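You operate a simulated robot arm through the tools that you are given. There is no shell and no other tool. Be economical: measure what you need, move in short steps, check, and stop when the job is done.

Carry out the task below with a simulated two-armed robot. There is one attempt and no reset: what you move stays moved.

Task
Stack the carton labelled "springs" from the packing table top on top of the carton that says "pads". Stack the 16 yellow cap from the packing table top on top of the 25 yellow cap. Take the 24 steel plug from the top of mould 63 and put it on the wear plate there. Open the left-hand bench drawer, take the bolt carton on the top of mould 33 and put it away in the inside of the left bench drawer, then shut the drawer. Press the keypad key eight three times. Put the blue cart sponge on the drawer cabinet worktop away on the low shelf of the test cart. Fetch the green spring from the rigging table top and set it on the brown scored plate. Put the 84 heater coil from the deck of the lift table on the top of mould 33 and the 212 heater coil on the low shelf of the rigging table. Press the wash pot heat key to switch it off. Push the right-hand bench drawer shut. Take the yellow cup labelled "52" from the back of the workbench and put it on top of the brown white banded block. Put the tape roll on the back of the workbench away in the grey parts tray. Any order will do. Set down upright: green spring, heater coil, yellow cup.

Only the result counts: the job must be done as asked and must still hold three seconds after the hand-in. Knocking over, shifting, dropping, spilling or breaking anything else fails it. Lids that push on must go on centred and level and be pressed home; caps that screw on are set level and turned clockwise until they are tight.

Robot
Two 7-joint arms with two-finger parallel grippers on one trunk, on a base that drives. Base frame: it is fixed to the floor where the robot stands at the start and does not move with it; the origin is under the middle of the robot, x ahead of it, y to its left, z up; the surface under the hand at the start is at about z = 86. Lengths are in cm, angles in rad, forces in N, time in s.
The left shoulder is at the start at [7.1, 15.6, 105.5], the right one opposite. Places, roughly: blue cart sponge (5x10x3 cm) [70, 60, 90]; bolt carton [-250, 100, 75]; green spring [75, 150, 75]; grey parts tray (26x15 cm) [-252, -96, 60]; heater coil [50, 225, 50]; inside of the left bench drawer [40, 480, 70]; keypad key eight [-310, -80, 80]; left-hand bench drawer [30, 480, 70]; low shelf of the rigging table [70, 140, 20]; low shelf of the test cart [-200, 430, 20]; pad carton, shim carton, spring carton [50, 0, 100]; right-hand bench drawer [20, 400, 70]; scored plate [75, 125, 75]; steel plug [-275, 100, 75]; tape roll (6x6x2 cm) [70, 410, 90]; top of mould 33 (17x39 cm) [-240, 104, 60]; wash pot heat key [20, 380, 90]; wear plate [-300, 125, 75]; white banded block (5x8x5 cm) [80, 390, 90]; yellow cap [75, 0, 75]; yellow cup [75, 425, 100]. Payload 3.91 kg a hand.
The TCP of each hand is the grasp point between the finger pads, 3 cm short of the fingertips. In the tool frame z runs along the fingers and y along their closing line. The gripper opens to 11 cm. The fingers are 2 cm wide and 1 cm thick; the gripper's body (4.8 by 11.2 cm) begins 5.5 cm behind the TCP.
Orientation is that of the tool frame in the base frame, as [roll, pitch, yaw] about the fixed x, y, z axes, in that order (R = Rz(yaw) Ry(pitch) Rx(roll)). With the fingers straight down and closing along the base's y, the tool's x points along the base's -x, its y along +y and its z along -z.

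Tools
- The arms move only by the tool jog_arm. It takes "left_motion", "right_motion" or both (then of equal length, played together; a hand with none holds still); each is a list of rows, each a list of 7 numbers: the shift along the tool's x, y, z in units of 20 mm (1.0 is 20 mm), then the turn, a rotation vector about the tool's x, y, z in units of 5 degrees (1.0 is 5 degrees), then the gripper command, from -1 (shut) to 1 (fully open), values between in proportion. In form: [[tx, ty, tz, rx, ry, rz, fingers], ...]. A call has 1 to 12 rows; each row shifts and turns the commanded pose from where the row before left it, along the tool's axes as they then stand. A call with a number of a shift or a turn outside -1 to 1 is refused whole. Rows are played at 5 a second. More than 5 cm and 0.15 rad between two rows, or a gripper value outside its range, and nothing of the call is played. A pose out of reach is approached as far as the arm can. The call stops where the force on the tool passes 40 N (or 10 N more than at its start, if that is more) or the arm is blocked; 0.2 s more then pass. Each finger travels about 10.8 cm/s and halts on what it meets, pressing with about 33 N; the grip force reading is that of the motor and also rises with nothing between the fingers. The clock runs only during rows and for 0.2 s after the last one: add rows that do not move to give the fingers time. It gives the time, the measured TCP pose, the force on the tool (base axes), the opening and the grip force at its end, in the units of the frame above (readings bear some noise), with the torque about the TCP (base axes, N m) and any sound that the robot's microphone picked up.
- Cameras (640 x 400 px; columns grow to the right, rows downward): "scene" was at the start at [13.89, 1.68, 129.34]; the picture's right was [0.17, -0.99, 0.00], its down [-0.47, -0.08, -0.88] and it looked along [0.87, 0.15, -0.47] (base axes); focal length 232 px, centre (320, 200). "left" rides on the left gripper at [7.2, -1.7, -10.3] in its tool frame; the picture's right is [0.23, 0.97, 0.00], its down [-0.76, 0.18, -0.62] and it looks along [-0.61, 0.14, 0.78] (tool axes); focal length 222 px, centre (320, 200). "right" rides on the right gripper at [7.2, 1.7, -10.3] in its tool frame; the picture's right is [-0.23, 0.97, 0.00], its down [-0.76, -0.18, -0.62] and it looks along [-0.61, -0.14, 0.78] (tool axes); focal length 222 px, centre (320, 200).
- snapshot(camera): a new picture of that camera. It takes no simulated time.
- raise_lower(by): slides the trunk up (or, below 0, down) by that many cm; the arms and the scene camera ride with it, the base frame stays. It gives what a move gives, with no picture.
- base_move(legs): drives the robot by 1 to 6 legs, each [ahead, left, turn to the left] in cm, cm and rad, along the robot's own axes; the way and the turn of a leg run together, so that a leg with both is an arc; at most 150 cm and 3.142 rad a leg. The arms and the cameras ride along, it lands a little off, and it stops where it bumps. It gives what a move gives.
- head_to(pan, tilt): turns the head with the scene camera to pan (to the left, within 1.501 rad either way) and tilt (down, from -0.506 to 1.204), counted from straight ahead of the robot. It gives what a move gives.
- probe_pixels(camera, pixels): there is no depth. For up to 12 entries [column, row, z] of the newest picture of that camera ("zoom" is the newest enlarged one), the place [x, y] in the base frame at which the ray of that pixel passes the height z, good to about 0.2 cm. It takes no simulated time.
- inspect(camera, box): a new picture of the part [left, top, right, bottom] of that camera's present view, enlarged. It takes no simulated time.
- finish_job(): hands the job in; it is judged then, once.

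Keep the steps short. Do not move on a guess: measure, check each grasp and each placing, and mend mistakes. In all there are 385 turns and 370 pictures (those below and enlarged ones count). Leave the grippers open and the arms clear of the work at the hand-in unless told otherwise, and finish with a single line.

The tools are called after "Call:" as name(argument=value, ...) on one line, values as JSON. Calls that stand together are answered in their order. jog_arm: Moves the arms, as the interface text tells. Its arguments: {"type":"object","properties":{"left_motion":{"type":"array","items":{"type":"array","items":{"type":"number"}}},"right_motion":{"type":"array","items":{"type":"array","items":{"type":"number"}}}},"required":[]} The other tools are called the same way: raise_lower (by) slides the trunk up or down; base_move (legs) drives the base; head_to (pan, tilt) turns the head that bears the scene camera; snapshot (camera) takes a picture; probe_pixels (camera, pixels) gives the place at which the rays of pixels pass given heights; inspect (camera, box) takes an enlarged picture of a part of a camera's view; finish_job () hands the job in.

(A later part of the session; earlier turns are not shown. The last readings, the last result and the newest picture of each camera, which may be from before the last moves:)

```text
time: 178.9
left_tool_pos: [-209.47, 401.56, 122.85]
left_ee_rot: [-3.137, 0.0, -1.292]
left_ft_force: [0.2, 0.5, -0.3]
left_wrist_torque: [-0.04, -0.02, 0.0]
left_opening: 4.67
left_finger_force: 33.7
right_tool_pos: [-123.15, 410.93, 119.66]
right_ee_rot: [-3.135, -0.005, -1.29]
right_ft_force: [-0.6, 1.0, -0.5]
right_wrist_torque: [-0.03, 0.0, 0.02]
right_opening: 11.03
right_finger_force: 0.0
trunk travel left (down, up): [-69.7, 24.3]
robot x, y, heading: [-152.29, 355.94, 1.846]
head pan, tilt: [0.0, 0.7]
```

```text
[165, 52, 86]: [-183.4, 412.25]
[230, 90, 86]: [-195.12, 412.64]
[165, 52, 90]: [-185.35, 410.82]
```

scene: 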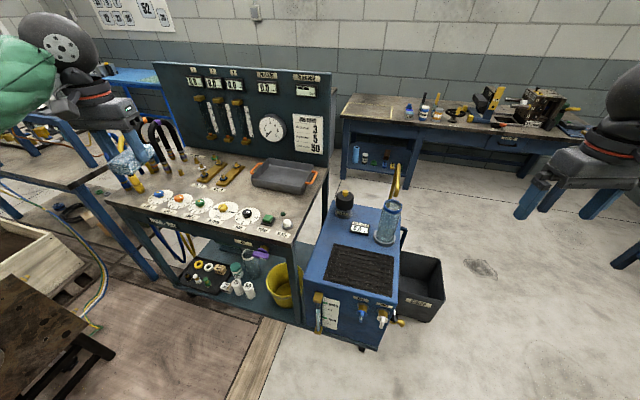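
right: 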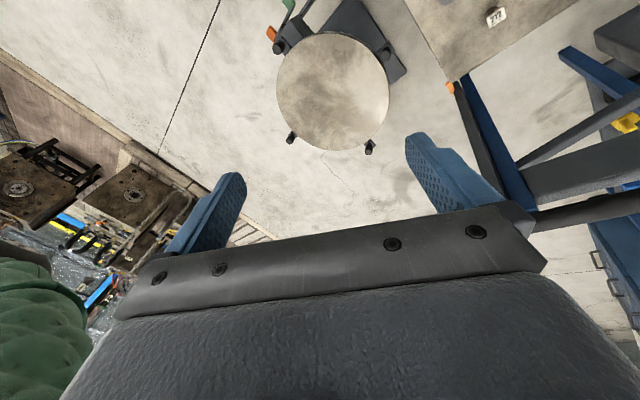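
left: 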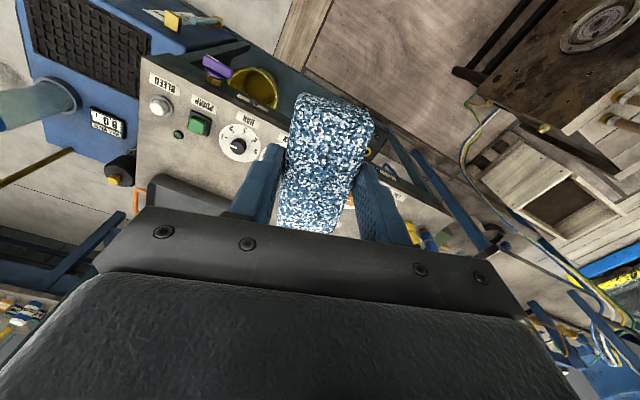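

The edge is at y≈413–415. I lower in two steps.

Call:
raise_lower(by=-40)

Call:
raise_lower(by=-25)

Call:
head_to(pan=0.35, tilt=0.6)

Call:
snapshot(camera="scene")

Call:
snapshot(camera="left")

```text
time: 182.7
left_tool_pos: [-209.37, 401.3, 82.87]
left_ee_rot: [-3.138, 0.002, -1.292]
left_ft_force: [-0.1, 0.1, -0.6]
left_wrist_torque: [0.01, 0.01, 0.0]
left_opening: 4.67
left_finger_force: 33.0
right_tool_pos: [-123.16, 410.76, 79.8]
right_ee_rot: [-3.134, -0.004, -1.292]
right_ft_force: [0.9, 0.4, -0.4]
right_wrist_torque: [0.02, -0.02, 0.03]
right_opening: 11.01
right_finger_force: 0.1
trunk travel left (down, up): [-29.7, 64.3]
robot x, y, heading: [-151.97, 355.87, 1.85]
head pan, tilt: [0.0, 0.7]
```

```text
time: 185.3
left_tool_pos: [-209.42, 401.33, 57.93]
left_ee_rot: [-3.137, 0.003, -1.291]
left_ft_force: [0.6, -0.1, -1.5]
left_wrist_torque: [0.01, -0.02, -0.05]
left_opening: 4.68
left_finger_force: 33.2
right_tool_pos: [-122.95, 410.74, 54.82]
right_ee_rot: [-3.135, -0.004, -1.292]
right_ft_force: [-0.7, 0.3, -0.4]
right_wrist_torque: [-0.03, -0.02, 0.01]
right_opening: 11.01
right_finger_force: 0.0
trunk travel left (down, up): [-4.7, 89.3]
robot x, y, heading: [-151.78, 356.17, 1.849]
head pan, tilt: [0.0, 0.7]
```

```text
time: 186.1
left_tool_pos: [-209.39, 401.37, 57.97]
left_ee_rot: [-3.139, 0.003, -1.291]
left_ft_force: [-0.1, -0.7, -0.3]
left_wrist_torque: [0.0, 0.01, 0.02]
left_opening: 4.67
left_finger_force: 33.2
right_tool_pos: [-123.21, 410.77, 54.76]
right_ee_rot: [-3.134, -0.003, -1.293]
right_ft_force: [-0.8, 0.5, 0.1]
right_wrist_torque: [0.0, 0.01, 0.0]
right_opening: 10.99
right_finger_force: 0.1
trunk travel left (down, up): [-4.7, 89.3]
robot x, y, heading: [-152.34, 355.88, 1.852]
head pan, tilt: [0.351, 0.6]
```

```text
290 pictures are left
```

scene: 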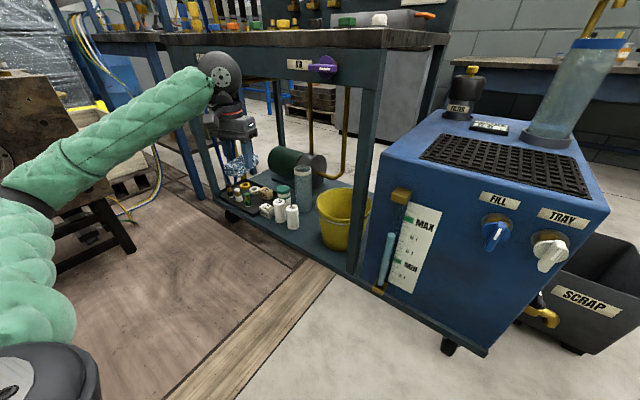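

```text
289 pictures are left
```

left: 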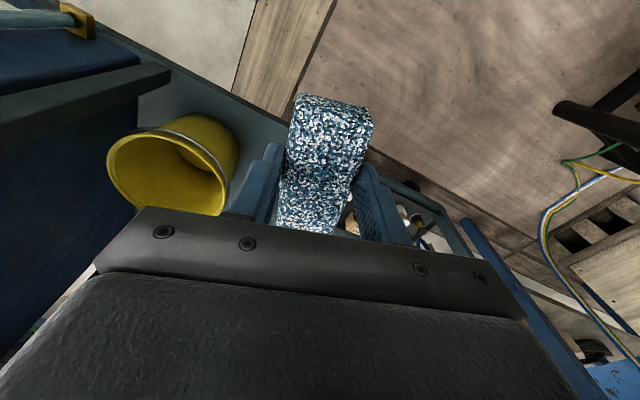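

Call:
inspect(camera="scene", box=[220, 140, 380, 280])

Call:
probe_pixels(camera="scene", pixels=[[318, 196, 38], [318, 196, 34], [372, 205, 38], [325, 240, 20], [350, 250, 20]])

Call:
probe_pixels(camera="left", pixels=[[221, 180, 38], [210, 130, 38], [221, 180, 34], [107, 165, 38], [222, 200, 20]])

```text
2.86 times, centred on (300, 210) of scene
```

zoom: 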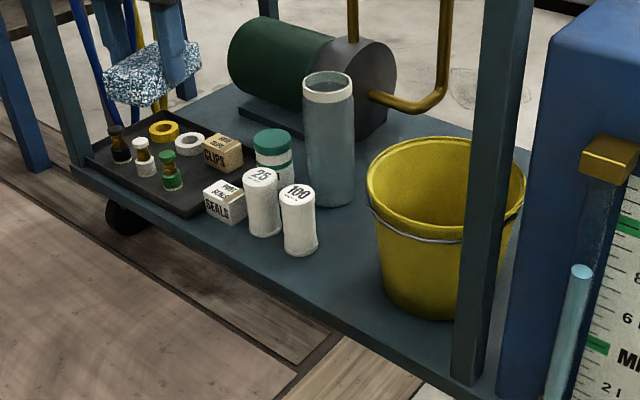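

```text
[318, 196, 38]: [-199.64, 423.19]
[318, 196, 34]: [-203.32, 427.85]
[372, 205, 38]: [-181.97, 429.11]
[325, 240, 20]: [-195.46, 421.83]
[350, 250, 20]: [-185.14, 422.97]
```

```text
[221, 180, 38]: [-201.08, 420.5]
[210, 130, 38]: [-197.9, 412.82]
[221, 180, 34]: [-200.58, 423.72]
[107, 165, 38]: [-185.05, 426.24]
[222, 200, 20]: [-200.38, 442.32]
```

The bucket rim (x≈-200, z≈37) leaves little room across x. It will fit with the fingers closing along y and the sponge lying along x, so I turn the left hand to yaw π (about 106° round).

Call:
jog_arm(left_motion=[[0, 0, 0, 0, 0, 1, -1], [0, 0, 0, 0, 0, 1, -1], [0, 0, 0, 0, 0, 1, -1], [0, 0, 0, 0, 0, 1, -1], [0, 0, 0, 0, 0, 1, -1], [0, 0, 0, 0, 0, 1, -1], [0, 0, 0, 0, 0, 1, -1], [0, 0, 0, 0, 0, 1, -1], [0, 0, 0, 0, 0, 1, -1], [0, 0, 0, 0, 0, 1, -1], [0, 0, 0, 0, 0, 1, -1], [0, 0, 0, 0, 0, 1, -1]])

Call:
jog_arm(left_motion=[[0, 0, 0, 0, 0, 1, -1], [0, 0, 0, 0, 0, 1, -1], [0, 0, 0, 0, 0, 1, -1], [0, 0, 0, 0, 0, 1, -1], [0, 0, 0, 0, 0, 1, -1], [0, 0, 0, 0, 0, 1, -1], [0, 0, 0, 0, 0, 1, -1], [0, 0, 0, 0, 0, 1, -1], [0, 0, 0, 0, 0, 1, -1], [0, 0, 0, 0, 0, 0.2, -1]])

Call:
snapshot(camera="left")

```text
time: 188.7
left_tool_pos: [-209.44, 401.41, 57.95]
left_ee_rot: [3.141, 0.004, -2.34]
left_ft_force: [0.6, -0.4, -0.2]
left_wrist_torque: [-0.01, -0.02, 0.02]
left_opening: 4.69
left_finger_force: 33.1
right_tool_pos: [-123.07, 410.78, 54.75]
right_ee_rot: [-3.136, -0.003, -1.294]
right_ft_force: [1.3, 0.5, -0.1]
right_wrist_torque: [-0.02, 0.01, 0.0]
right_opening: 10.96
right_finger_force: 0.0
trunk travel left (down, up): [-4.7, 89.3]
robot x, y, heading: [-151.91, 356.12, 1.854]
head pan, tilt: [0.351, 0.6]
```

```text
time: 190.9
left_tool_pos: [-209.4, 401.31, 57.97]
left_ee_rot: [3.138, 0.005, 3.139]
left_ft_force: [-0.2, 0.5, -0.9]
left_wrist_torque: [-0.02, -0.01, 0.01]
left_opening: 4.7
left_finger_force: 32.9
right_tool_pos: [-123.09, 410.64, 54.77]
right_ee_rot: [-3.134, -0.004, -1.291]
right_ft_force: [-0.7, -0.2, -0.2]
right_wrist_torque: [-0.01, 0.04, 0.04]
right_opening: 11.02
right_finger_force: 0.0
trunk travel left (down, up): [-4.7, 89.3]
robot x, y, heading: [-152.42, 356.2, 1.846]
head pan, tilt: [0.351, 0.6]
```

```text
287 pictures are left
```

left: 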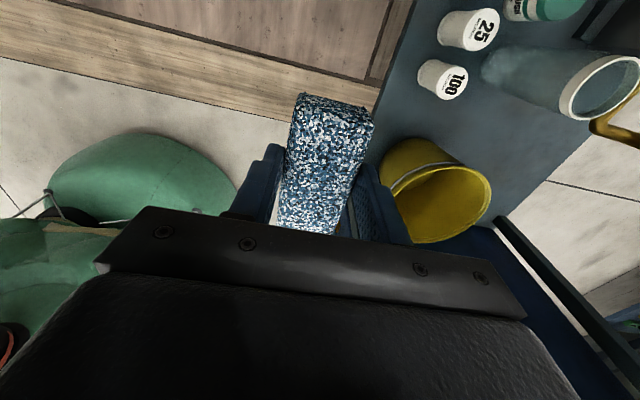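

Reached. I measure the cup "100", the bucket rim and the shelf from this view.

Call:
probe_pixels(camera="left", pixels=[[453, 85, 30], [466, 88, 30], [453, 102, 30], [425, 60, 20], [418, 78, 20], [425, 88, 20], [393, 215, 37], [380, 180, 37], [402, 145, 37], [383, 150, 20], [395, 80, 20]])

Call:
inspect(camera="left", box=[360, 0, 560, 125])

```text
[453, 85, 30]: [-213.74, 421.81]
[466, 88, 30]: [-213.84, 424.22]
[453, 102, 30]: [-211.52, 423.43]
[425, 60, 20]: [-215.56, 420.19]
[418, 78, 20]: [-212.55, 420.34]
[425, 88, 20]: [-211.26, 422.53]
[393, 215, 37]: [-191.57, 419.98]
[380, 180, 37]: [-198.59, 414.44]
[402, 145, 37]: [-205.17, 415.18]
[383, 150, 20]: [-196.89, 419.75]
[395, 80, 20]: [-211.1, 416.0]
```

```text
3.20 times, centred on (460, 62) of left
```

zoom: 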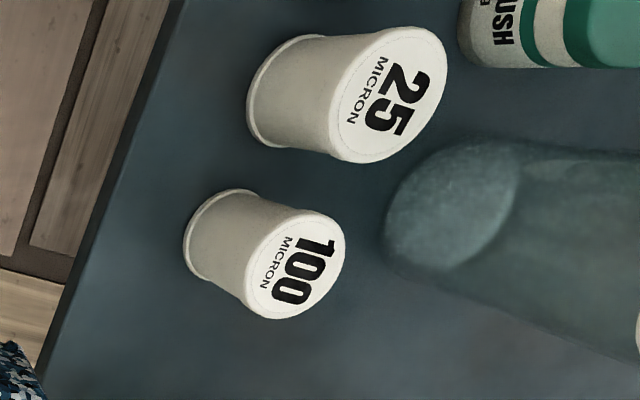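

Cup "100" spans x -215.5..-211, so the gap is 14 cm. I lower to z≈30 in front of the shelf, then move in.

Call:
jog_arm(left_motion=[[-0.5, 0, 1, 0, 0, 0, -1], [-0.5, 0, 1, 0, 0, 0, -1], [-0.5, 0, 1, 0, 0, 0, -1], [-0.5, 0, 1, 0, 0, 0, -1], [-0.5, 0, 1, 0, 0, 0, -1], [-0.2, 0, 1, 0, 0, 0, -1], [0, 0, 1, 0, 0, 0, -1], [0, 0, 1, 0, 0, 0, -1], [0, 0, 1, 0, 0, 0, -1], [0, 0, 1, 0, 0, 0, -1], [0, 0, 1, 0, 0, 0, -1], [0, 0, 1, 0, 0, 0, -1]])

Call:
jog_arm(left_motion=[[0, 0, 1, 0, 0, 0, -1], [0, 0, 1, 0, 0, 0, -1], [0, 1, 0, 0, 0, 0, -1], [0, 1, 0, 0, 0, 0, -1], [0, 1, 0, 0, 0, 0, -1], [0, 1, 0, 0, 0, 0, -1], [0, 0, 0, 0, 0, 0, -1]])

Call:
snapshot(camera="scene")

Call:
snapshot(camera="left")

```text
time: 193.5
left_tool_pos: [-203.97, 401.22, 33.98]
left_ee_rot: [3.138, 0.002, -3.141]
left_ft_force: [1.0, -0.3, -0.6]
left_wrist_torque: [0.0, 0.02, 0.01]
left_opening: 4.65
left_finger_force: 32.9
right_tool_pos: [-123.14, 410.72, 54.85]
right_ee_rot: [-3.133, -0.003, -1.292]
right_ft_force: [-0.3, -0.8, 0.4]
right_wrist_torque: [0.02, 0.0, -0.03]
right_opening: 11.0
right_finger_force: 0.1
trunk travel left (down, up): [-4.7, 89.3]
robot x, y, heading: [-152.35, 356.05, 1.855]
head pan, tilt: [0.351, 0.6]
```

```text
time: 195.1
left_tool_pos: [-204.03, 409.46, 30.11]
left_ee_rot: [3.138, 0.003, 3.142]
left_ft_force: [0.1, -0.1, -0.5]
left_wrist_torque: [0.0, 0.03, 0.01]
left_opening: 4.69
left_finger_force: 32.5
right_tool_pos: [-123.11, 410.72, 54.88]
right_ee_rot: [-3.134, -0.004, -1.293]
right_ft_force: [-0.4, -0.3, 0.0]
right_wrist_torque: [0.0, -0.01, 0.03]
right_opening: 11.03
right_finger_force: 0.0
trunk travel left (down, up): [-4.7, 89.3]
robot x, y, heading: [-152.06, 356.14, 1.847]
head pan, tilt: [0.351, 0.6]
```

```text
285 pictures are left
```

scene: 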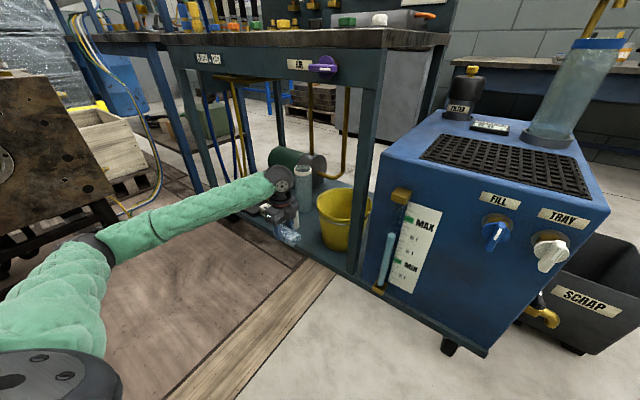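

```text
284 pictures are left
```

left: 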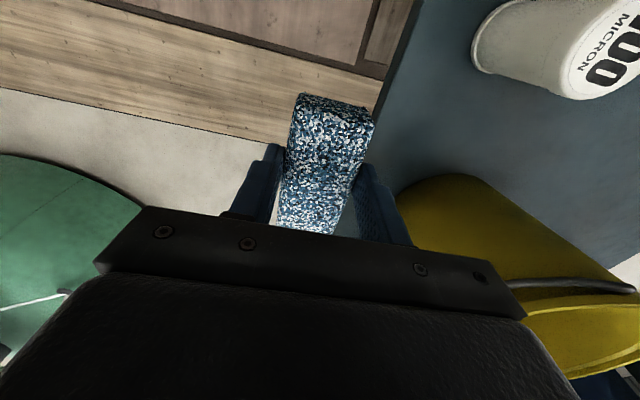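

Bucket rim is close on the right, so I shift 1 cm towards -x, move in to y≈418.3, then look.

Call:
jog_arm(left_motion=[[0.5, 0.4, 0, 0, 0, 0, -1], [0, 1, 0, 0, 0, 0, -1], [0, 1, 0, 0, 0, 0, -1], [0, 1, 0, 0, 0, 0, -1], [0, 1, 0, 0, 0, 0, -1], [0, 0, 0, 0, 0, 0, -1]])

Call:
snapshot(camera="left")

Call:
inspect(camera="scene", box=[220, 140, 380, 280])

```text
time: 196.5
left_tool_pos: [-205.02, 418.39, 29.98]
left_ee_rot: [3.139, 0.002, 3.139]
left_ft_force: [-0.4, -0.2, -0.1]
left_wrist_torque: [0.01, 0.0, -0.04]
left_opening: 4.69
left_finger_force: 33.0
right_tool_pos: [-123.16, 410.76, 54.63]
right_ee_rot: [-3.133, -0.003, -1.292]
right_ft_force: [-0.4, -0.5, 0.0]
right_wrist_torque: [0.01, -0.01, 0.01]
right_opening: 11.0
right_finger_force: 0.1
trunk travel left (down, up): [-4.7, 89.3]
robot x, y, heading: [-151.74, 356.27, 1.852]
head pan, tilt: [0.351, 0.6]
```

```text
283 pictures are left
```

left: 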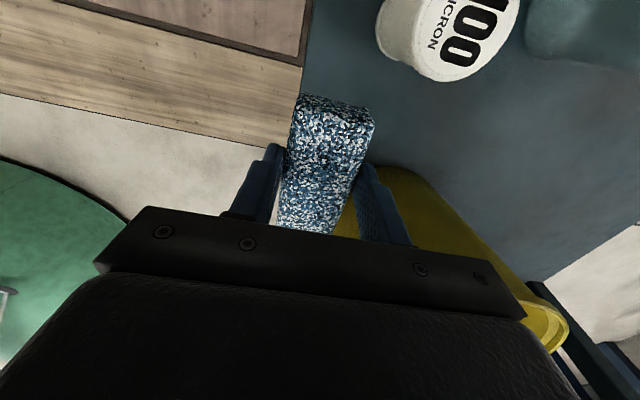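

```text
2.86 times, centred on (300, 210) of scene
```

zoom: 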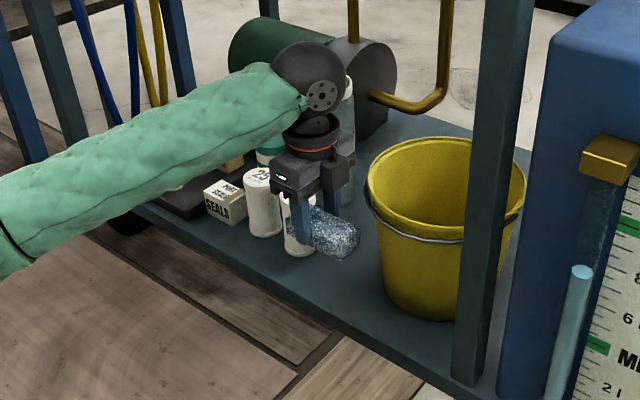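

Call:
probe_pixels(camera="left", pixels=[[305, 60, 20], [297, 95, 20], [372, 120, 29]])

Call:
jog_arm(left_motion=[[0, 0, 0.8, 0, 0, 0, -1], [0, 0, 0.8, 0, 0, 0, -1], [0, 0, 0.8, 0, 0, 0, -1], [0, 0, 0.2, 0, 0, 0, -1], [0, 0, 0.1, 0, 0, 0, -1], [0, 0, 0.1, 0, 0, 0, -1]])

```text
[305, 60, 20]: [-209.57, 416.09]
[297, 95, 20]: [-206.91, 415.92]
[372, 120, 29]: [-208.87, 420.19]
```

```text
time: 197.9
left_tool_pos: [-204.89, 418.26, 24.27]
left_ee_rot: [3.139, 0.003, 3.14]
left_ft_force: [0.1, 0.1, -0.1]
left_wrist_torque: [0.01, 0.01, -0.01]
left_opening: 4.7
left_finger_force: 33.0
right_tool_pos: [-123.15, 410.69, 54.78]
right_ee_rot: [-3.136, -0.004, -1.294]
right_ft_force: [-0.2, -0.1, -0.1]
right_wrist_torque: [-0.01, 0.01, 0.0]
right_opening: 11.01
right_finger_force: 0.1
trunk travel left (down, up): [-4.7, 89.3]
robot x, y, heading: [-152.09, 355.95, 1.852]
head pan, tilt: [0.351, 0.6]
```

The shelf edge reads y≈416, so I move in another 1.5 cm and continue down to contact.

Call:
jog_arm(left_motion=[[0, 0.75, 0, 0, 0, 0, -1], [0, 0, 0.1, 0, 0, 0, -1], [0, 0, 0.1, 0, 0, 0, -1], [0, 0, 0.1, 0, 0, 0, -1], [0, 0, 0.1, 0, 0, 0, -1], [0, 0, 0, 0, 0, 0, -1]])

```text
time: 199.3
left_tool_pos: [-204.98, 419.7, 23.58]
left_ee_rot: [3.138, 0.004, 3.141]
left_ft_force: [-0.6, -0.3, -1.1]
left_wrist_torque: [0.02, 0.02, -0.01]
left_opening: 4.69
left_finger_force: 33.0
right_tool_pos: [-123.12, 410.71, 54.81]
right_ee_rot: [-3.135, -0.004, -1.292]
right_ft_force: [-0.4, 0.5, 0.0]
right_wrist_torque: [0.03, 0.02, 0.0]
right_opening: 10.98
right_finger_force: 0.0
trunk travel left (down, up): [-4.7, 89.3]
robot x, y, heading: [-151.87, 356.24, 1.852]
head pan, tilt: [0.351, 0.6]
```

Call:
jog_arm(left_motion=[[0, 0, 0.1, 0, 0, 0, -1], [0, 0, 0.1, 0, 0, 0, -1], [0, 0, 0.1, 0, 0, 0, -1], [0, 0, 0.1, 0, 0, 0, -1], [0, 0, 0.1, 0, 0, 0, -1], [0, 0, 0.1, 0, 0, 0, -1], [0, 0, 0, 0, 0, 0, -1]])

```text
time: 200.9
left_tool_pos: [-204.85, 419.76, 22.31]
left_ee_rot: [3.137, 0.004, -3.141]
left_ft_force: [-0.1, 0.1, -0.5]
left_wrist_torque: [-0.04, 0.0, -0.04]
left_opening: 4.68
left_finger_force: 33.4
right_tool_pos: [-123.04, 410.78, 54.73]
right_ee_rot: [-3.136, -0.004, -1.292]
right_ft_force: [-0.6, 0.2, -0.4]
right_wrist_torque: [-0.01, -0.03, 0.0]
right_opening: 11.0
right_finger_force: 0.1
trunk travel left (down, up): [-4.7, 89.3]
robot x, y, heading: [-152.01, 356.31, 1.848]
head pan, tilt: [0.351, 0.6]
```

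Call:
jog_arm(left_motion=[[0, 0, 0.1, 0, 0, 0, -1], [0, 0, 0.1, 0, 0, 0, -1], [0, 0, 0.1, 0, 0, 0, -1], [0, 0, 0.1, 0, 0, 0, -1], [0, 0, 0.1, 0, 0, 0, -1], [0, 0, 0, 0, 0, 0, -1]])

Call:
inspect(camera="scene", box=[260, 170, 360, 250])

```text
time: 202.3
left_tool_pos: [-204.9, 419.79, 21.36]
left_ee_rot: [3.139, 0.005, 3.141]
left_ft_force: [0.2, -0.4, 0.3]
left_wrist_torque: [0.0, -0.01, 0.0]
left_opening: 4.7
left_finger_force: 32.5
right_tool_pos: [-123.06, 410.67, 54.78]
right_ee_rot: [-3.136, -0.004, -1.29]
right_ft_force: [0.7, -0.8, -0.3]
right_wrist_torque: [-0.01, 0.0, 0.02]
right_opening: 11.01
right_finger_force: 0.1
trunk travel left (down, up): [-4.7, 89.3]
robot x, y, heading: [-152.13, 356.19, 1.847]
head pan, tilt: [0.351, 0.6]
```

```text
5.00 times, centred on (310, 210) of scene
```

zoom: 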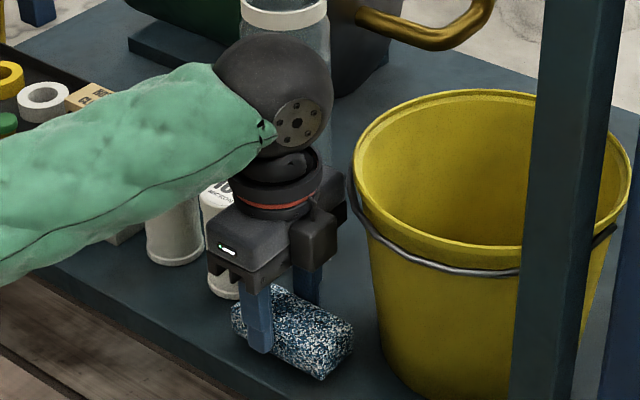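

Call:
jog_arm(left_motion=[[0, 0, 0.1, 0, 0, 0, -1], [0, 0, 0.1, 0, 0, 0, -1], [0, 0, 0.1, 0, 0, 0, -1], [0, 0, 0.1, 0, 0, 0, -1], [0, 0, 0, 0, 0, 0, -1]])

```text
time: 203.5
left_tool_pos: [-204.94, 419.79, 20.59]
left_ee_rot: [3.138, 0.002, 3.138]
left_ft_force: [0.1, -0.3, -1.6]
left_wrist_torque: [0.01, 0.03, 0.0]
left_opening: 4.7
left_finger_force: 32.8
right_tool_pos: [-122.95, 410.58, 54.83]
right_ee_rot: [-3.135, -0.004, -1.292]
right_ft_force: [0.4, 0.1, -0.5]
right_wrist_torque: [-0.01, 0.02, -0.01]
right_opening: 10.98
right_finger_force: 0.1
trunk travel left (down, up): [-4.7, 89.3]
robot x, y, heading: [-151.82, 356.0, 1.852]
head pan, tilt: [0.351, 0.6]
```

Call:
jog_arm(left_motion=[[0, 0, 0.08, 0, 0, 0, -1], [0, 0, 0.08, 0, 0, 0, -1], [0, 0, 0.08, 0, 0, 0, -1], [0, 0, 0.08, 0, 0, 0, -1], [0, 0, 0, 0, 0, 0, -1]])

Call:
inspect(camera="scene", box=[260, 190, 360, 250])

```text
time: 204.7
left_tool_pos: [-204.94, 419.85, 20.04]
left_ee_rot: [3.137, 0.001, 3.14]
left_ft_force: [3.2, -1.0, 10.5]
left_wrist_torque: [-0.2, -0.75, -0.01]
left_opening: 4.68
left_finger_force: 32.8
right_tool_pos: [-123.01, 410.7, 54.68]
right_ee_rot: [-3.133, -0.002, -1.293]
right_ft_force: [0.0, 0.5, 0.2]
right_wrist_torque: [0.03, 0.02, 0.0]
right_opening: 10.97
right_finger_force: 0.0
trunk travel left (down, up): [-4.7, 89.3]
robot x, y, heading: [-151.76, 356.31, 1.848]
head pan, tilt: [0.351, 0.6]
```

```text
6.40 times, centred on (310, 220) of scene
```

zoom: 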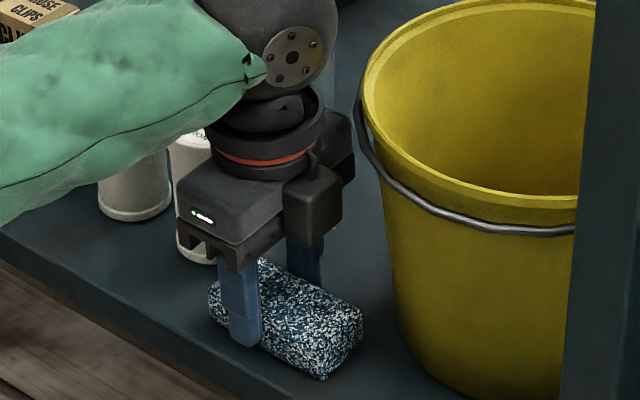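

Contact on the shelf. I open slightly and rise straight up.

Call:
jog_arm(left_motion=[[0, 0, 0, 0, 0, 0, 0.05], [0, 0, 0, 0, 0, 0, 0.15], [0, 0, 0, 0, 0, 0, 0.15], [0, 0, -0.5, 0, 0, 0, 0.15], [0, 0, -1, 0, 0, 0, 0.15], [0, 0, -1, 0, 0, 0, 0.15], [0, 0, -1, 0, 0, 0, 0.15], [0, 0, -1, 0, 0, 0, 0.15], [0, 0, -1, 0, 0, 0, 0.15]])

Call:
inspect(camera="scene", box=[240, 160, 370, 250])

```text
time: 206.7
left_tool_pos: [-205.04, 419.69, 31.06]
left_ee_rot: [3.139, 0.002, -3.141]
left_ft_force: [-0.1, -0.8, 0.5]
left_wrist_torque: [0.0, -0.02, 0.0]
left_opening: 6.33
left_finger_force: 0.0
right_tool_pos: [-123.1, 410.75, 54.76]
right_ee_rot: [-3.135, -0.003, -1.29]
right_ft_force: [0.1, -0.2, 0.3]
right_wrist_torque: [-0.01, 0.01, -0.01]
right_opening: 10.98
right_finger_force: 0.2
trunk travel left (down, up): [-4.7, 89.3]
robot x, y, heading: [-151.94, 356.53, 1.85]
head pan, tilt: [0.351, 0.6]
```

```text
4.44 times, centred on (305, 205) of scene
```

zoom: 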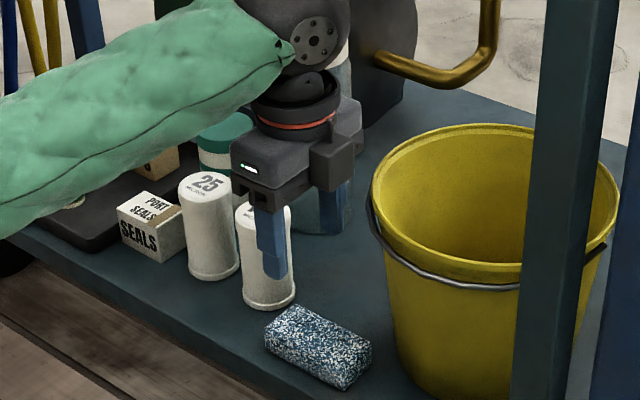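

The sponge lies flat on the low shelf. I back the hand out, then rise and turn it back.

Call:
jog_arm(left_motion=[[0, -1, 0, 0, 0, 0, 0.5], [0, -1, 0, 0, 0, 0, 0.5], [0, -1, 0, 0, 0, 0, 0.5], [0, -1, 0, 0, 0, 0, 0.5], [0, -1, 0, 0, 0, 0, 0.5], [0, -1, 0, 0, 0, 0, 0.5], [0, -1, 0, 0, 0, 0, 1], [0, -1, 0, 0, 0, 0, 1], [0, -1, 0, 0, 0, 0, 1], [0, -1, 0, 0, 0, 0, 1]])

Call:
jog_arm(left_motion=[[0, 0, -1, 0, 0, -1, 1], [0, 0, -1, 0, 0, -1, 1], [0, 0, -1, 0, 0, -1, 1], [0, 0, -1, 0, 0, -1, 1], [0, 0, -1, 0, 0, -1, 1], [0, 0, -1, 0, 0, -1, 1], [0, 0, -1, 0, 0, -1, 1], [0, 0, -1, 0, 0, -1, 1], [0, 0, -1, 0, 0, -1, 1], [0, 0, -1, 0, 0, -1, 1], [0, 0, -1, 0, 0, -1, 1], [0, 0, -1, 0, 0, -1, 1]])

Call:
jog_arm(left_motion=[[0, 0, 0, 0, 0, -1, 1], [0, 0, 0, 0, 0, -1, 1], [0, 0, 0, 0, 0, -1, 1], [0, 0, 0, 0, 0, -1, 1], [0, 0, 0, 0, 0, -1, 1], [0, 0, 0, 0, 0, -1, 1], [0, 0, 0, 0, 0, -1, 1], [0, 0, 0, 0, 0, -1, 1], [0, 0, 0, 0, 0, -1, 1]])

Call:
inspect(camera="scene", box=[220, 140, 380, 280])

```text
time: 208.9
left_tool_pos: [-204.95, 399.74, 30.9]
left_ee_rot: [3.138, 0.005, 3.141]
left_ft_force: [0.1, 1.1, 0.4]
left_wrist_torque: [-0.02, -0.02, 0.03]
left_opening: 10.99
left_finger_force: 0.0
right_tool_pos: [-123.01, 410.72, 54.87]
right_ee_rot: [-3.133, -0.005, -1.294]
right_ft_force: [0.0, -0.1, -0.6]
right_wrist_torque: [0.0, 0.03, 0.0]
right_opening: 11.01
right_finger_force: 0.1
trunk travel left (down, up): [-4.7, 89.3]
robot x, y, heading: [-151.89, 356.17, 1.854]
head pan, tilt: [0.351, 0.6]
```

```text
time: 211.5
left_tool_pos: [-204.9, 399.53, 55.14]
left_ee_rot: [-3.139, 0.004, -2.092]
left_ft_force: [-0.3, -0.7, -0.5]
left_wrist_torque: [0.0, -0.01, -0.02]
left_opening: 10.99
left_finger_force: 0.1
right_tool_pos: [-123.04, 410.74, 54.73]
right_ee_rot: [-3.136, -0.004, -1.292]
right_ft_force: [0.3, 0.5, -0.4]
right_wrist_torque: [0.0, 0.01, 0.01]
right_opening: 10.98
right_finger_force: 0.0
trunk travel left (down, up): [-4.7, 89.3]
robot x, y, heading: [-152.47, 355.96, 1.854]
head pan, tilt: [0.351, 0.6]
```

```text
time: 213.5
left_tool_pos: [-205.09, 399.54, 54.95]
left_ee_rot: [-3.139, 0.002, -1.31]
left_ft_force: [0.1, -0.1, 0.0]
left_wrist_torque: [-0.04, 0.01, -0.01]
left_opening: 11.01
left_finger_force: 0.1
right_tool_pos: [-123.1, 410.78, 54.92]
right_ee_rot: [-3.135, -0.004, -1.29]
right_ft_force: [-0.2, -0.1, 0.2]
right_wrist_torque: [0.01, -0.03, -0.01]
right_opening: 11.01
right_finger_force: 0.1
trunk travel left (down, up): [-4.7, 89.3]
robot x, y, heading: [-152.2, 356.22, 1.855]
head pan, tilt: [0.351, 0.6]
```

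```text
2.86 times, centred on (300, 210) of scene
```

zoom: 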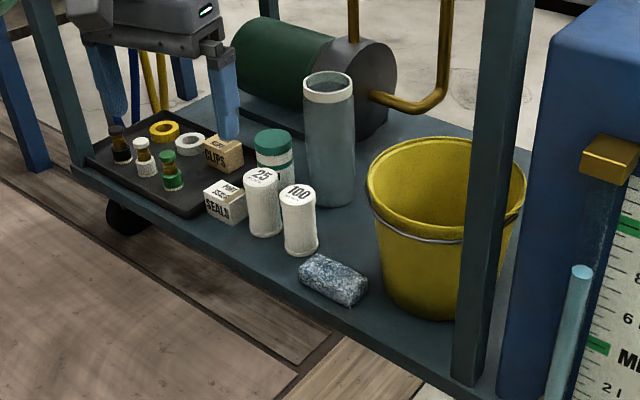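

The sponge job is done. I raise the trunk and drive to the workbench front, facing +x.

Call:
raise_lower(by=40)

Call:
raise_lower(by=20)

Call:
base_move(legs=[[-40, 0, 0], [0, 0, -1.855], [100, 0, 0], [0, 90, 0]])

Call:
head_to(pan=0.0, tilt=0.6)

Call:
snapshot(camera="scene")

```text
time: 217.3
left_tool_pos: [-205.07, 399.64, 94.92]
left_ee_rot: [-3.139, 0.002, -1.309]
left_ft_force: [0.5, 0.6, 0.4]
left_wrist_torque: [-0.02, -0.02, -0.01]
left_opening: 11.01
left_finger_force: 0.3
right_tool_pos: [-123.22, 410.67, 94.74]
right_ee_rot: [-3.134, -0.003, -1.293]
right_ft_force: [0.7, 0.7, 0.1]
right_wrist_torque: [-0.02, -0.02, 0.01]
right_opening: 11.03
right_finger_force: 0.1
trunk travel left (down, up): [-44.7, 49.3]
robot x, y, heading: [-152.08, 356.07, 1.853]
head pan, tilt: [0.351, 0.6]
```

```text
time: 219.5
left_tool_pos: [-204.94, 399.67, 114.89]
left_ee_rot: [-3.139, 0.003, -1.31]
left_ft_force: [-0.8, 0.5, -0.5]
left_wrist_torque: [-0.01, -0.03, 0.0]
left_opening: 11.0
left_finger_force: 0.1
right_tool_pos: [-123.19, 410.71, 114.77]
right_ee_rot: [-3.134, -0.004, -1.291]
right_ft_force: [0.3, -0.1, 0.9]
right_wrist_torque: [-0.01, 0.02, 0.0]
right_opening: 11.0
right_finger_force: 0.2
trunk travel left (down, up): [-64.7, 29.3]
robot x, y, heading: [-151.91, 356.29, 1.856]
head pan, tilt: [0.351, 0.6]
```

```text
time: 235.6
left_tool_pos: [13.62, 450.07, 114.83]
left_ee_rot: [-3.139, 0.002, 3.133]
left_ft_force: [0.3, -0.7, -0.2]
left_wrist_torque: [-0.02, 0.02, -0.04]
left_opening: 10.99
left_finger_force: 0.0
right_tool_pos: [2.47, 368.28, 114.8]
right_ee_rot: [-3.135, -0.004, -3.133]
right_ft_force: [-0.4, 0.2, 0.1]
right_wrist_torque: [0.02, 0.01, 0.02]
right_opening: 11.0
right_finger_force: 0.1
trunk travel left (down, up): [-64.7, 29.3]
robot x, y, heading: [-42.42, 410.84, 0.011]
head pan, tilt: [0.351, 0.6]
```

```text
time: 236.4
left_tool_pos: [13.67, 450.04, 114.98]
left_ee_rot: [-3.139, 0.001, 3.134]
left_ft_force: [0.4, -0.7, 0.5]
left_wrist_torque: [0.0, 0.0, 0.02]
left_opening: 11.0
left_finger_force: 0.0
right_tool_pos: [2.48, 368.22, 114.81]
right_ee_rot: [-3.134, -0.003, -3.132]
right_ft_force: [0.0, -1.0, 1.4]
right_wrist_torque: [-0.01, 0.01, 0.01]
right_opening: 11.0
right_finger_force: 0.0
trunk travel left (down, up): [-64.7, 29.3]
robot x, y, heading: [-42.43, 410.48, 0.009]
head pan, tilt: [0.0, 0.6]
```

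```text
277 pictures are left
```

scene: 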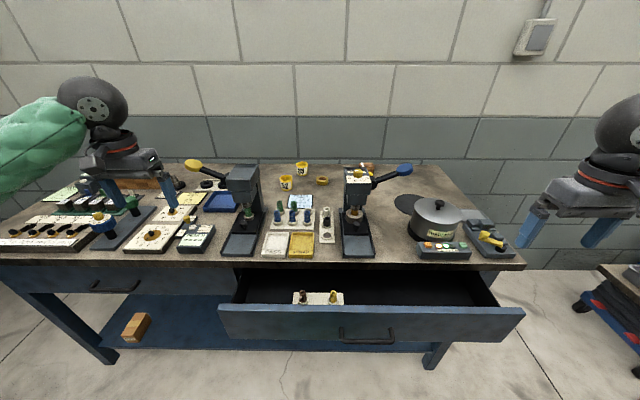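

Call:
inspect(camera="scene", box=[170, 150, 340, 270])

Call:
inspect(camera="scene", box=[330, 150, 530, 275])

Call:
inspect(camera="scene", box=[0, 150, 240, 300])

```text
3.33 times, centred on (255, 210) of scene
```

zoom: 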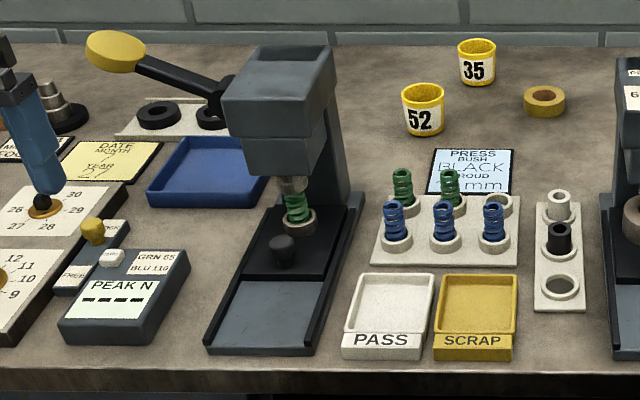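

```text
3.20 times, centred on (430, 212) of scene
```

zoom: 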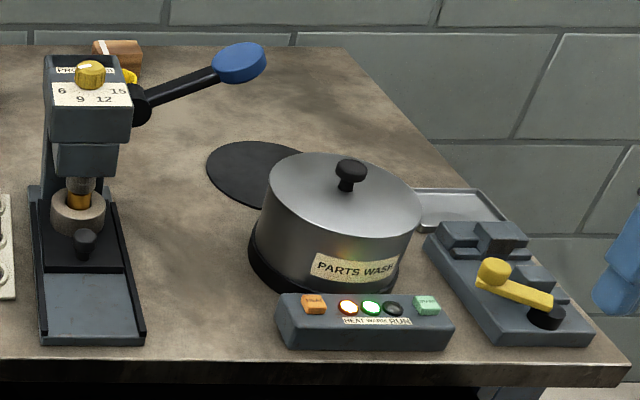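

```text
2.67 times, centred on (120, 225) of scene
```

zoom: 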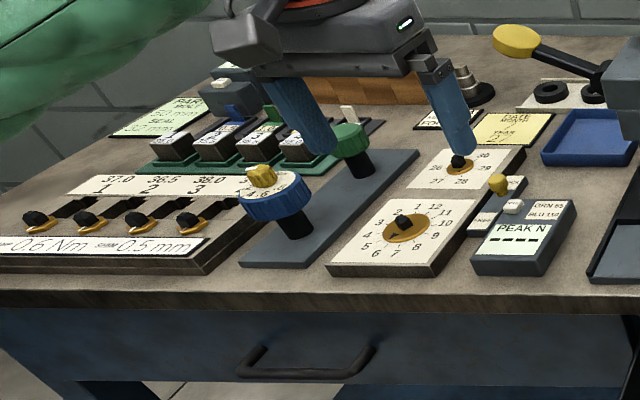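

Call:
probe_pixels(camera="scene", pixels=[[286, 190, 86], [301, 173, 86], [322, 183, 87], [366, 175, 86], [428, 245, 89], [100, 260, 86], [500, 268, 86], [370, 310, 72], [115, 285, 75], [437, 225, 86], [350, 255, 86], [250, 255, 86]])

```text
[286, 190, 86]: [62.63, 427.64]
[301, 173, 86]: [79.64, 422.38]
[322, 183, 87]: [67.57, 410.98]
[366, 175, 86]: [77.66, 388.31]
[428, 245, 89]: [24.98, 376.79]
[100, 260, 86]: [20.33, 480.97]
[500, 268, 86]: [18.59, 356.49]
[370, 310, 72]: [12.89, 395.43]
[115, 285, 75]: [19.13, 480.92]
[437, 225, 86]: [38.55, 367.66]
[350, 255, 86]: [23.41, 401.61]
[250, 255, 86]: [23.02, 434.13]
```

Call:
inspect(camera="scene", box=[200, 250, 540, 380])

Call:
probe_pixels(camera="scene", pixels=[[220, 307, 79], [525, 310, 79], [220, 307, 76], [525, 310, 76], [370, 343, 66], [370, 328, 72]])

Call:
snapshot(camera="right")

```text
1.88 times, centred on (370, 315) of scene
```

zoom: 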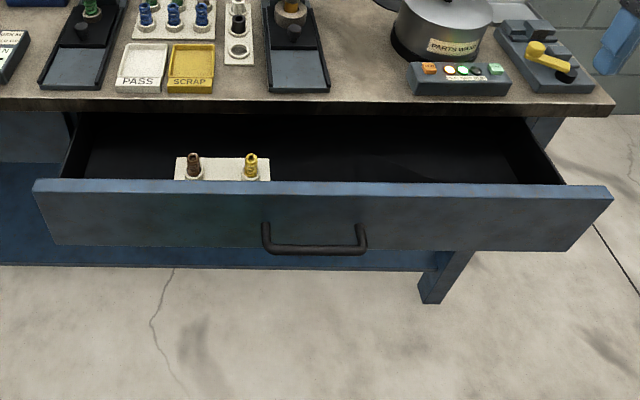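

```text
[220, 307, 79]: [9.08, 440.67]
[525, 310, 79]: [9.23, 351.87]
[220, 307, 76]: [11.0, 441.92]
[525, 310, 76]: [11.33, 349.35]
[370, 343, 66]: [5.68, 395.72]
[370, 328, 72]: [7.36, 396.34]
```

```text
272 pictures are left
```

right: 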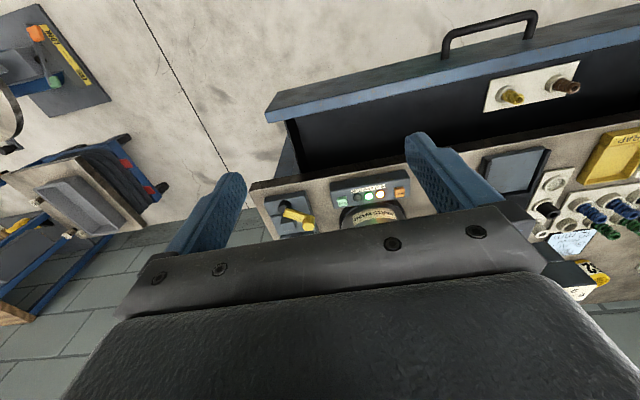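

Call:
probe_pixels(camera="right", pixels=[[266, 110, 79], [266, 110, 76], [266, 110, 70], [280, 122, 76], [442, 57, 66], [536, 18, 66], [400, 190, 90], [400, 193, 90], [343, 201, 90], [388, 177, 86]])

```text
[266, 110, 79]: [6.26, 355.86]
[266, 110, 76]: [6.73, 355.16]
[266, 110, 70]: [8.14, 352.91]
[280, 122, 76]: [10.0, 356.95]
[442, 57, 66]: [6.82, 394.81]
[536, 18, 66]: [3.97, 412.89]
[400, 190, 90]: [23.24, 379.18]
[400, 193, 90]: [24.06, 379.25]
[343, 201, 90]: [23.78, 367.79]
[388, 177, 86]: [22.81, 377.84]
```

The right drawer's front stands at x≈6.5 (bench front at 19), top z≈80.5, handle y≈388–404. I'll push it with the right hand tilted 45° forward, fingers closed, beside the handle. First I back off 15 cm and tilt.

Call:
base_move(legs=[[-15, 0, 0]])

Call:
jog_arm(right_motion=[[0, 0.6, 0, 0, -1, 0, -1], [0, 0.6, 0, 0, -1, 0, -1], [0, 0.6, 0, 0, -1, 0, -1], [0, 0.6, 0, 0, -1, 0, -1], [0, 0.6, 0, 0, -1, 0, -1], [0, 0.6, 0, 0, -1, 0, -1], [0, 0.6, 0, 0, -1, 0, -1], [0, 0.6, 0, 0, -1, 0, -1], [0, 0.6, 0, 0, -1, 0, -1]])

Call:
jog_arm(right_motion=[[1, 0, 1, 0, 0, 0, -1], [1, 0, 1, 0, 0, 0, -1], [1, 0, 1, 0, 0, 0, -1], [1, 0, 1, 0, 0, 0, -1], [1, 0, 1, 0, 0, 0, -1], [1, 0, 1, 0, 0, 0, -1], [1, 0, 1, 0, 0, 0, -1], [1, 0, 1, 0, 0, 0, -1], [1, 0, 1, 0, 0, 0, -1], [1, 0, 1, 0, 0, 0, -1], [1, 0, 1, 0, 0, 0, -1], [1, 0, 1, 0, 0, 0, -1]])

Call:
snapshot(camera="scene")

Call:
snapshot(camera="right")

```text
time: 237.8
left_tool_pos: [-1.74, 449.81, 115.04]
left_ee_rot: [-3.137, 0.004, 3.131]
left_ft_force: [-0.3, 0.6, -0.3]
left_wrist_torque: [0.02, -0.03, -0.03]
left_opening: 11.02
left_finger_force: 0.2
right_tool_pos: [-13.02, 368.0, 114.83]
right_ee_rot: [-3.134, -0.003, -3.136]
right_ft_force: [-1.0, 0.8, -0.1]
right_wrist_torque: [-0.04, -0.03, 0.0]
right_opening: 11.01
right_finger_force: 0.1
trunk travel left (down, up): [-64.7, 29.3]
robot x, y, heading: [-57.63, 410.29, 0.014]
head pan, tilt: [0.0, 0.6]
```

```text
time: 239.8
left_tool_pos: [-1.44, 449.82, 114.9]
left_ee_rot: [-3.137, 0.001, 3.13]
left_ft_force: [0.1, -0.4, -0.5]
left_wrist_torque: [0.01, 0.03, -0.01]
left_opening: 11.01
left_finger_force: 0.0
right_tool_pos: [-1.33, 374.18, 119.15]
right_ee_rot: [-3.132, 0.782, -3.128]
right_ft_force: [0.6, -0.2, -0.1]
right_wrist_torque: [0.0, -0.01, 0.0]
right_opening: 0.0
right_finger_force: 33.2
right hand out of reach, approached as far as the arm can: row 3, 4, 5, 6, 7, 8, 9
trunk travel left (down, up): [-64.7, 29.3]
robot x, y, heading: [-57.4, 410.06, 0.01]
head pan, tilt: [0.0, 0.6]
```

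```text
time: 242.4
left_tool_pos: [-1.45, 449.75, 115.02]
left_ee_rot: [-3.139, 0.002, 3.132]
left_ft_force: [0.1, 0.1, -0.3]
left_wrist_torque: [-0.02, 0.0, -0.01]
left_opening: 11.0
left_finger_force: 0.1
right_tool_pos: [0.28, 373.32, 85.43]
right_ee_rot: [-3.132, 0.781, -3.127]
right_ft_force: [0.4, -0.7, -0.3]
right_wrist_torque: [0.01, -0.02, 0.02]
right_opening: 0.0
right_finger_force: 33.3
right hand out of reach, approached as far as the arm can: row 1, 2, 3
trunk travel left (down, up): [-64.7, 29.3]
robot x, y, heading: [-57.65, 410.34, 0.005]
head pan, tilt: [0.0, 0.6]
```

```text
271 pictures are left
```

scene: 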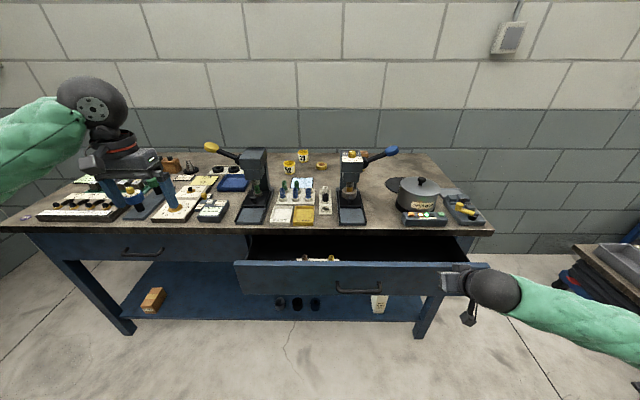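

```text
270 pictures are left
```

right: 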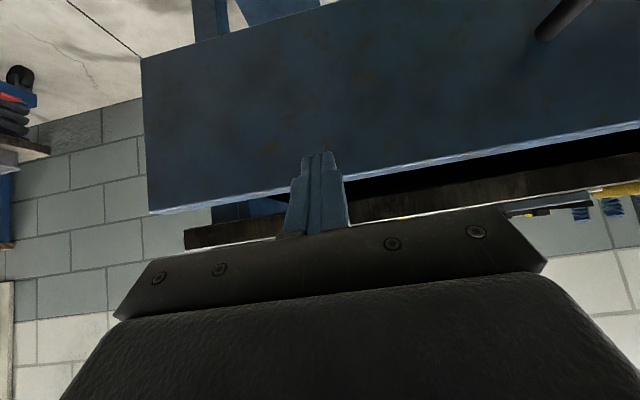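

The fingertips are at about (2.4, 373, 83). I go down 7 cm and 6 cm left, then check.

Call:
jog_arm(right_motion=[[0.9, 1, 0.8, 0, 0, 0, -1], [0.9, 1, 0.8, 0, 0, 0, -1], [0.9, 1, 0.8, 0, 0, 0, -1], [0, 0, 0, 0, 0, 0, -1]])

Call:
snapshot(camera="right")

Call:
inspect(camera="scene", box=[320, 220, 520, 340])

```text
time: 243.4
left_tool_pos: [-1.54, 449.85, 115.03]
left_ee_rot: [-3.14, 0.002, 3.131]
left_ft_force: [0.5, -0.6, -0.2]
left_wrist_torque: [0.0, 0.0, -0.02]
left_opening: 11.02
left_finger_force: 0.1
right_tool_pos: [-0.03, 376.69, 81.58]
right_ee_rot: [-3.132, 0.782, -3.128]
right_ft_force: [-0.4, -0.1, 0.5]
right_wrist_torque: [-0.01, 0.02, -0.01]
right_opening: 0.01
right_finger_force: 32.9
right hand out of reach, approached as far as the arm can: row 2, 3
trunk travel left (down, up): [-64.7, 29.3]
robot x, y, heading: [-57.69, 410.16, 0.009]
head pan, tilt: [0.0, 0.6]
```

```text
269 pictures are left
```

right: 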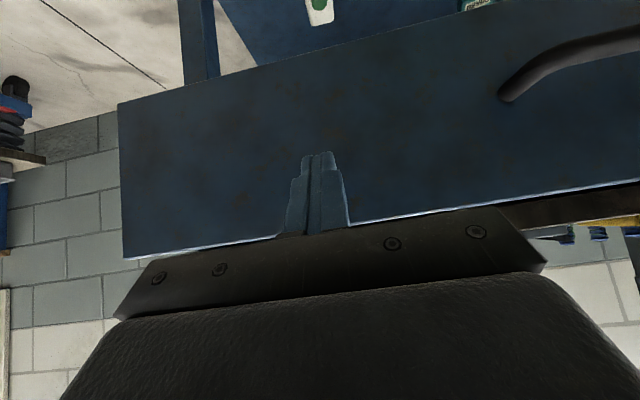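

```text
3.20 times, centred on (420, 280) of scene
```

zoom: 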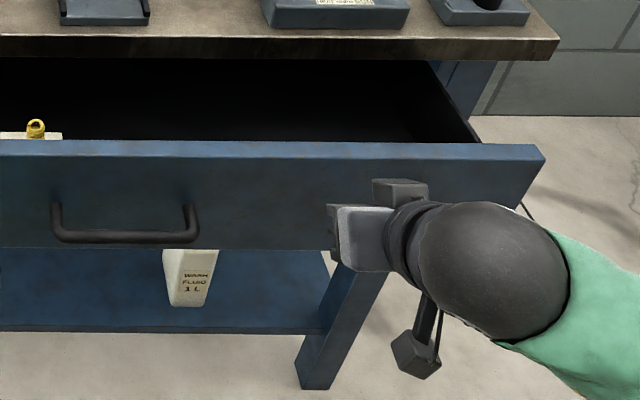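

I lower the trunk 5 cm to put the tips mid-face, then push forward.

Call:
raise_lower(by=-5)

Call:
jog_arm(right_motion=[[-0.7, 0.3, 0.7, 0, 0, 0, -1], [-0.7, 0, 0.7, 0, 0, 0, -1], [-0.7, 0, 0.7, 0, 0, 0, -1], [-0.7, 0, 0.7, 0, 0, 0, -1], [-0.7, 0, 0.7, 0, 0, 0, -1], [-0.7, 0, 0.7, 0, 0, 0, -1]])

Call:
snapshot(camera="scene")

```text
time: 244.3
left_tool_pos: [-1.6, 449.86, 109.98]
left_ee_rot: [-3.137, 0.002, 3.133]
left_ft_force: [-0.5, 0.0, 0.4]
left_wrist_torque: [0.03, 0.01, 0.01]
left_opening: 11.0
left_finger_force: 0.0
right_tool_pos: [-0.01, 376.62, 76.67]
right_ee_rot: [-3.131, 0.781, -3.126]
right_ft_force: [-0.2, -0.4, -0.1]
right_wrist_torque: [0.01, 0.0, -0.03]
right_opening: 0.0
right_finger_force: 33.1
trunk travel left (down, up): [-59.7, 34.3]
robot x, y, heading: [-57.55, 410.61, 0.012]
head pan, tilt: [0.0, 0.6]
```

```text
time: 245.7
left_tool_pos: [-1.38, 449.77, 109.83]
left_ee_rot: [-3.138, 0.001, 3.132]
left_ft_force: [-0.6, -0.4, 0.1]
left_wrist_torque: [0.01, 0.0, 0.0]
left_opening: 11.0
left_finger_force: 0.0
right_tool_pos: [11.94, 377.32, 76.71]
right_ee_rot: [-3.133, 0.781, -3.128]
right_ft_force: [0.3, -1.4, 0.0]
right_wrist_torque: [0.0, 0.04, 0.03]
right_opening: 0.0
right_finger_force: 33.3
trunk travel left (down, up): [-59.7, 34.3]
robot x, y, heading: [-57.78, 410.47, 0.008]
head pan, tilt: [0.0, 0.6]
```

```text
267 pictures are left
```

scene: 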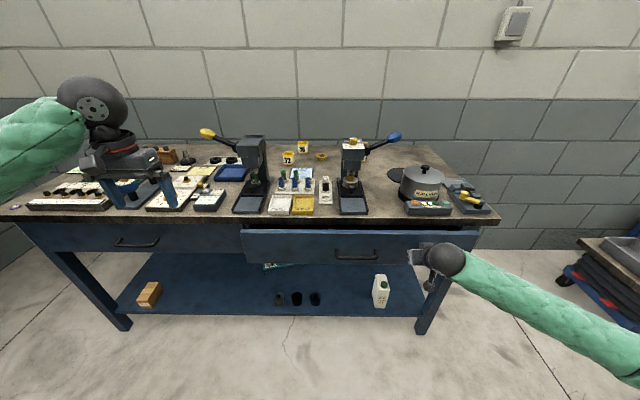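

It's nearly in. I push on until it stops.

Call:
jog_arm(right_motion=[[-0.5, 0, 0.5, 0, 0, 0, -1], [-0.5, 0, 0.5, 0, 0, 0, -1], [-0.5, 0, 0.5, 0, 0, 0, -1], [-0.3, 0, 0.3, 0, 0, 0, -1], [-0.3, 0, 0.3, 0, 0, 0, -1], [-0.3, 0, 0.3, 0, 0, 0, -1], [-0.3, 0, 0.3, 0, 0, 0, -1]])

Call:
snapshot(camera="scene")

```text
time: 246.9
left_tool_pos: [-1.56, 449.71, 110.0]
left_ee_rot: [-3.14, 0.003, 3.13]
left_ft_force: [-0.1, -0.2, -0.8]
left_wrist_torque: [0.01, 0.03, 0.02]
left_opening: 10.99
left_finger_force: 0.1
right_tool_pos: [17.1, 377.39, 76.46]
right_ee_rot: [-3.131, 0.777, -3.125]
right_ft_force: [-29.5, -0.3, 13.2]
right_wrist_torque: [-0.03, 0.08, -0.08]
right_opening: 0.01
right_finger_force: 32.9
trunk travel left (down, up): [-59.7, 34.3]
robot x, y, heading: [-57.54, 410.12, 0.006]
head pan, tilt: [0.0, 0.6]
stopped in row 5 (right hand): the force on the tool passed its limit at 48 N (the readings are from after the stop); the commanded pose is now the measured one
```

```text
266 pictures are left
```

scene: 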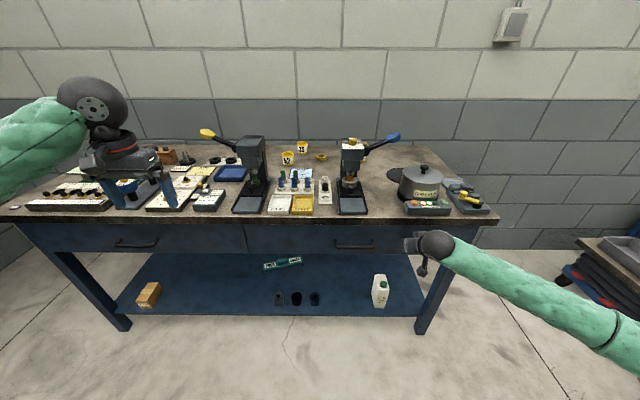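

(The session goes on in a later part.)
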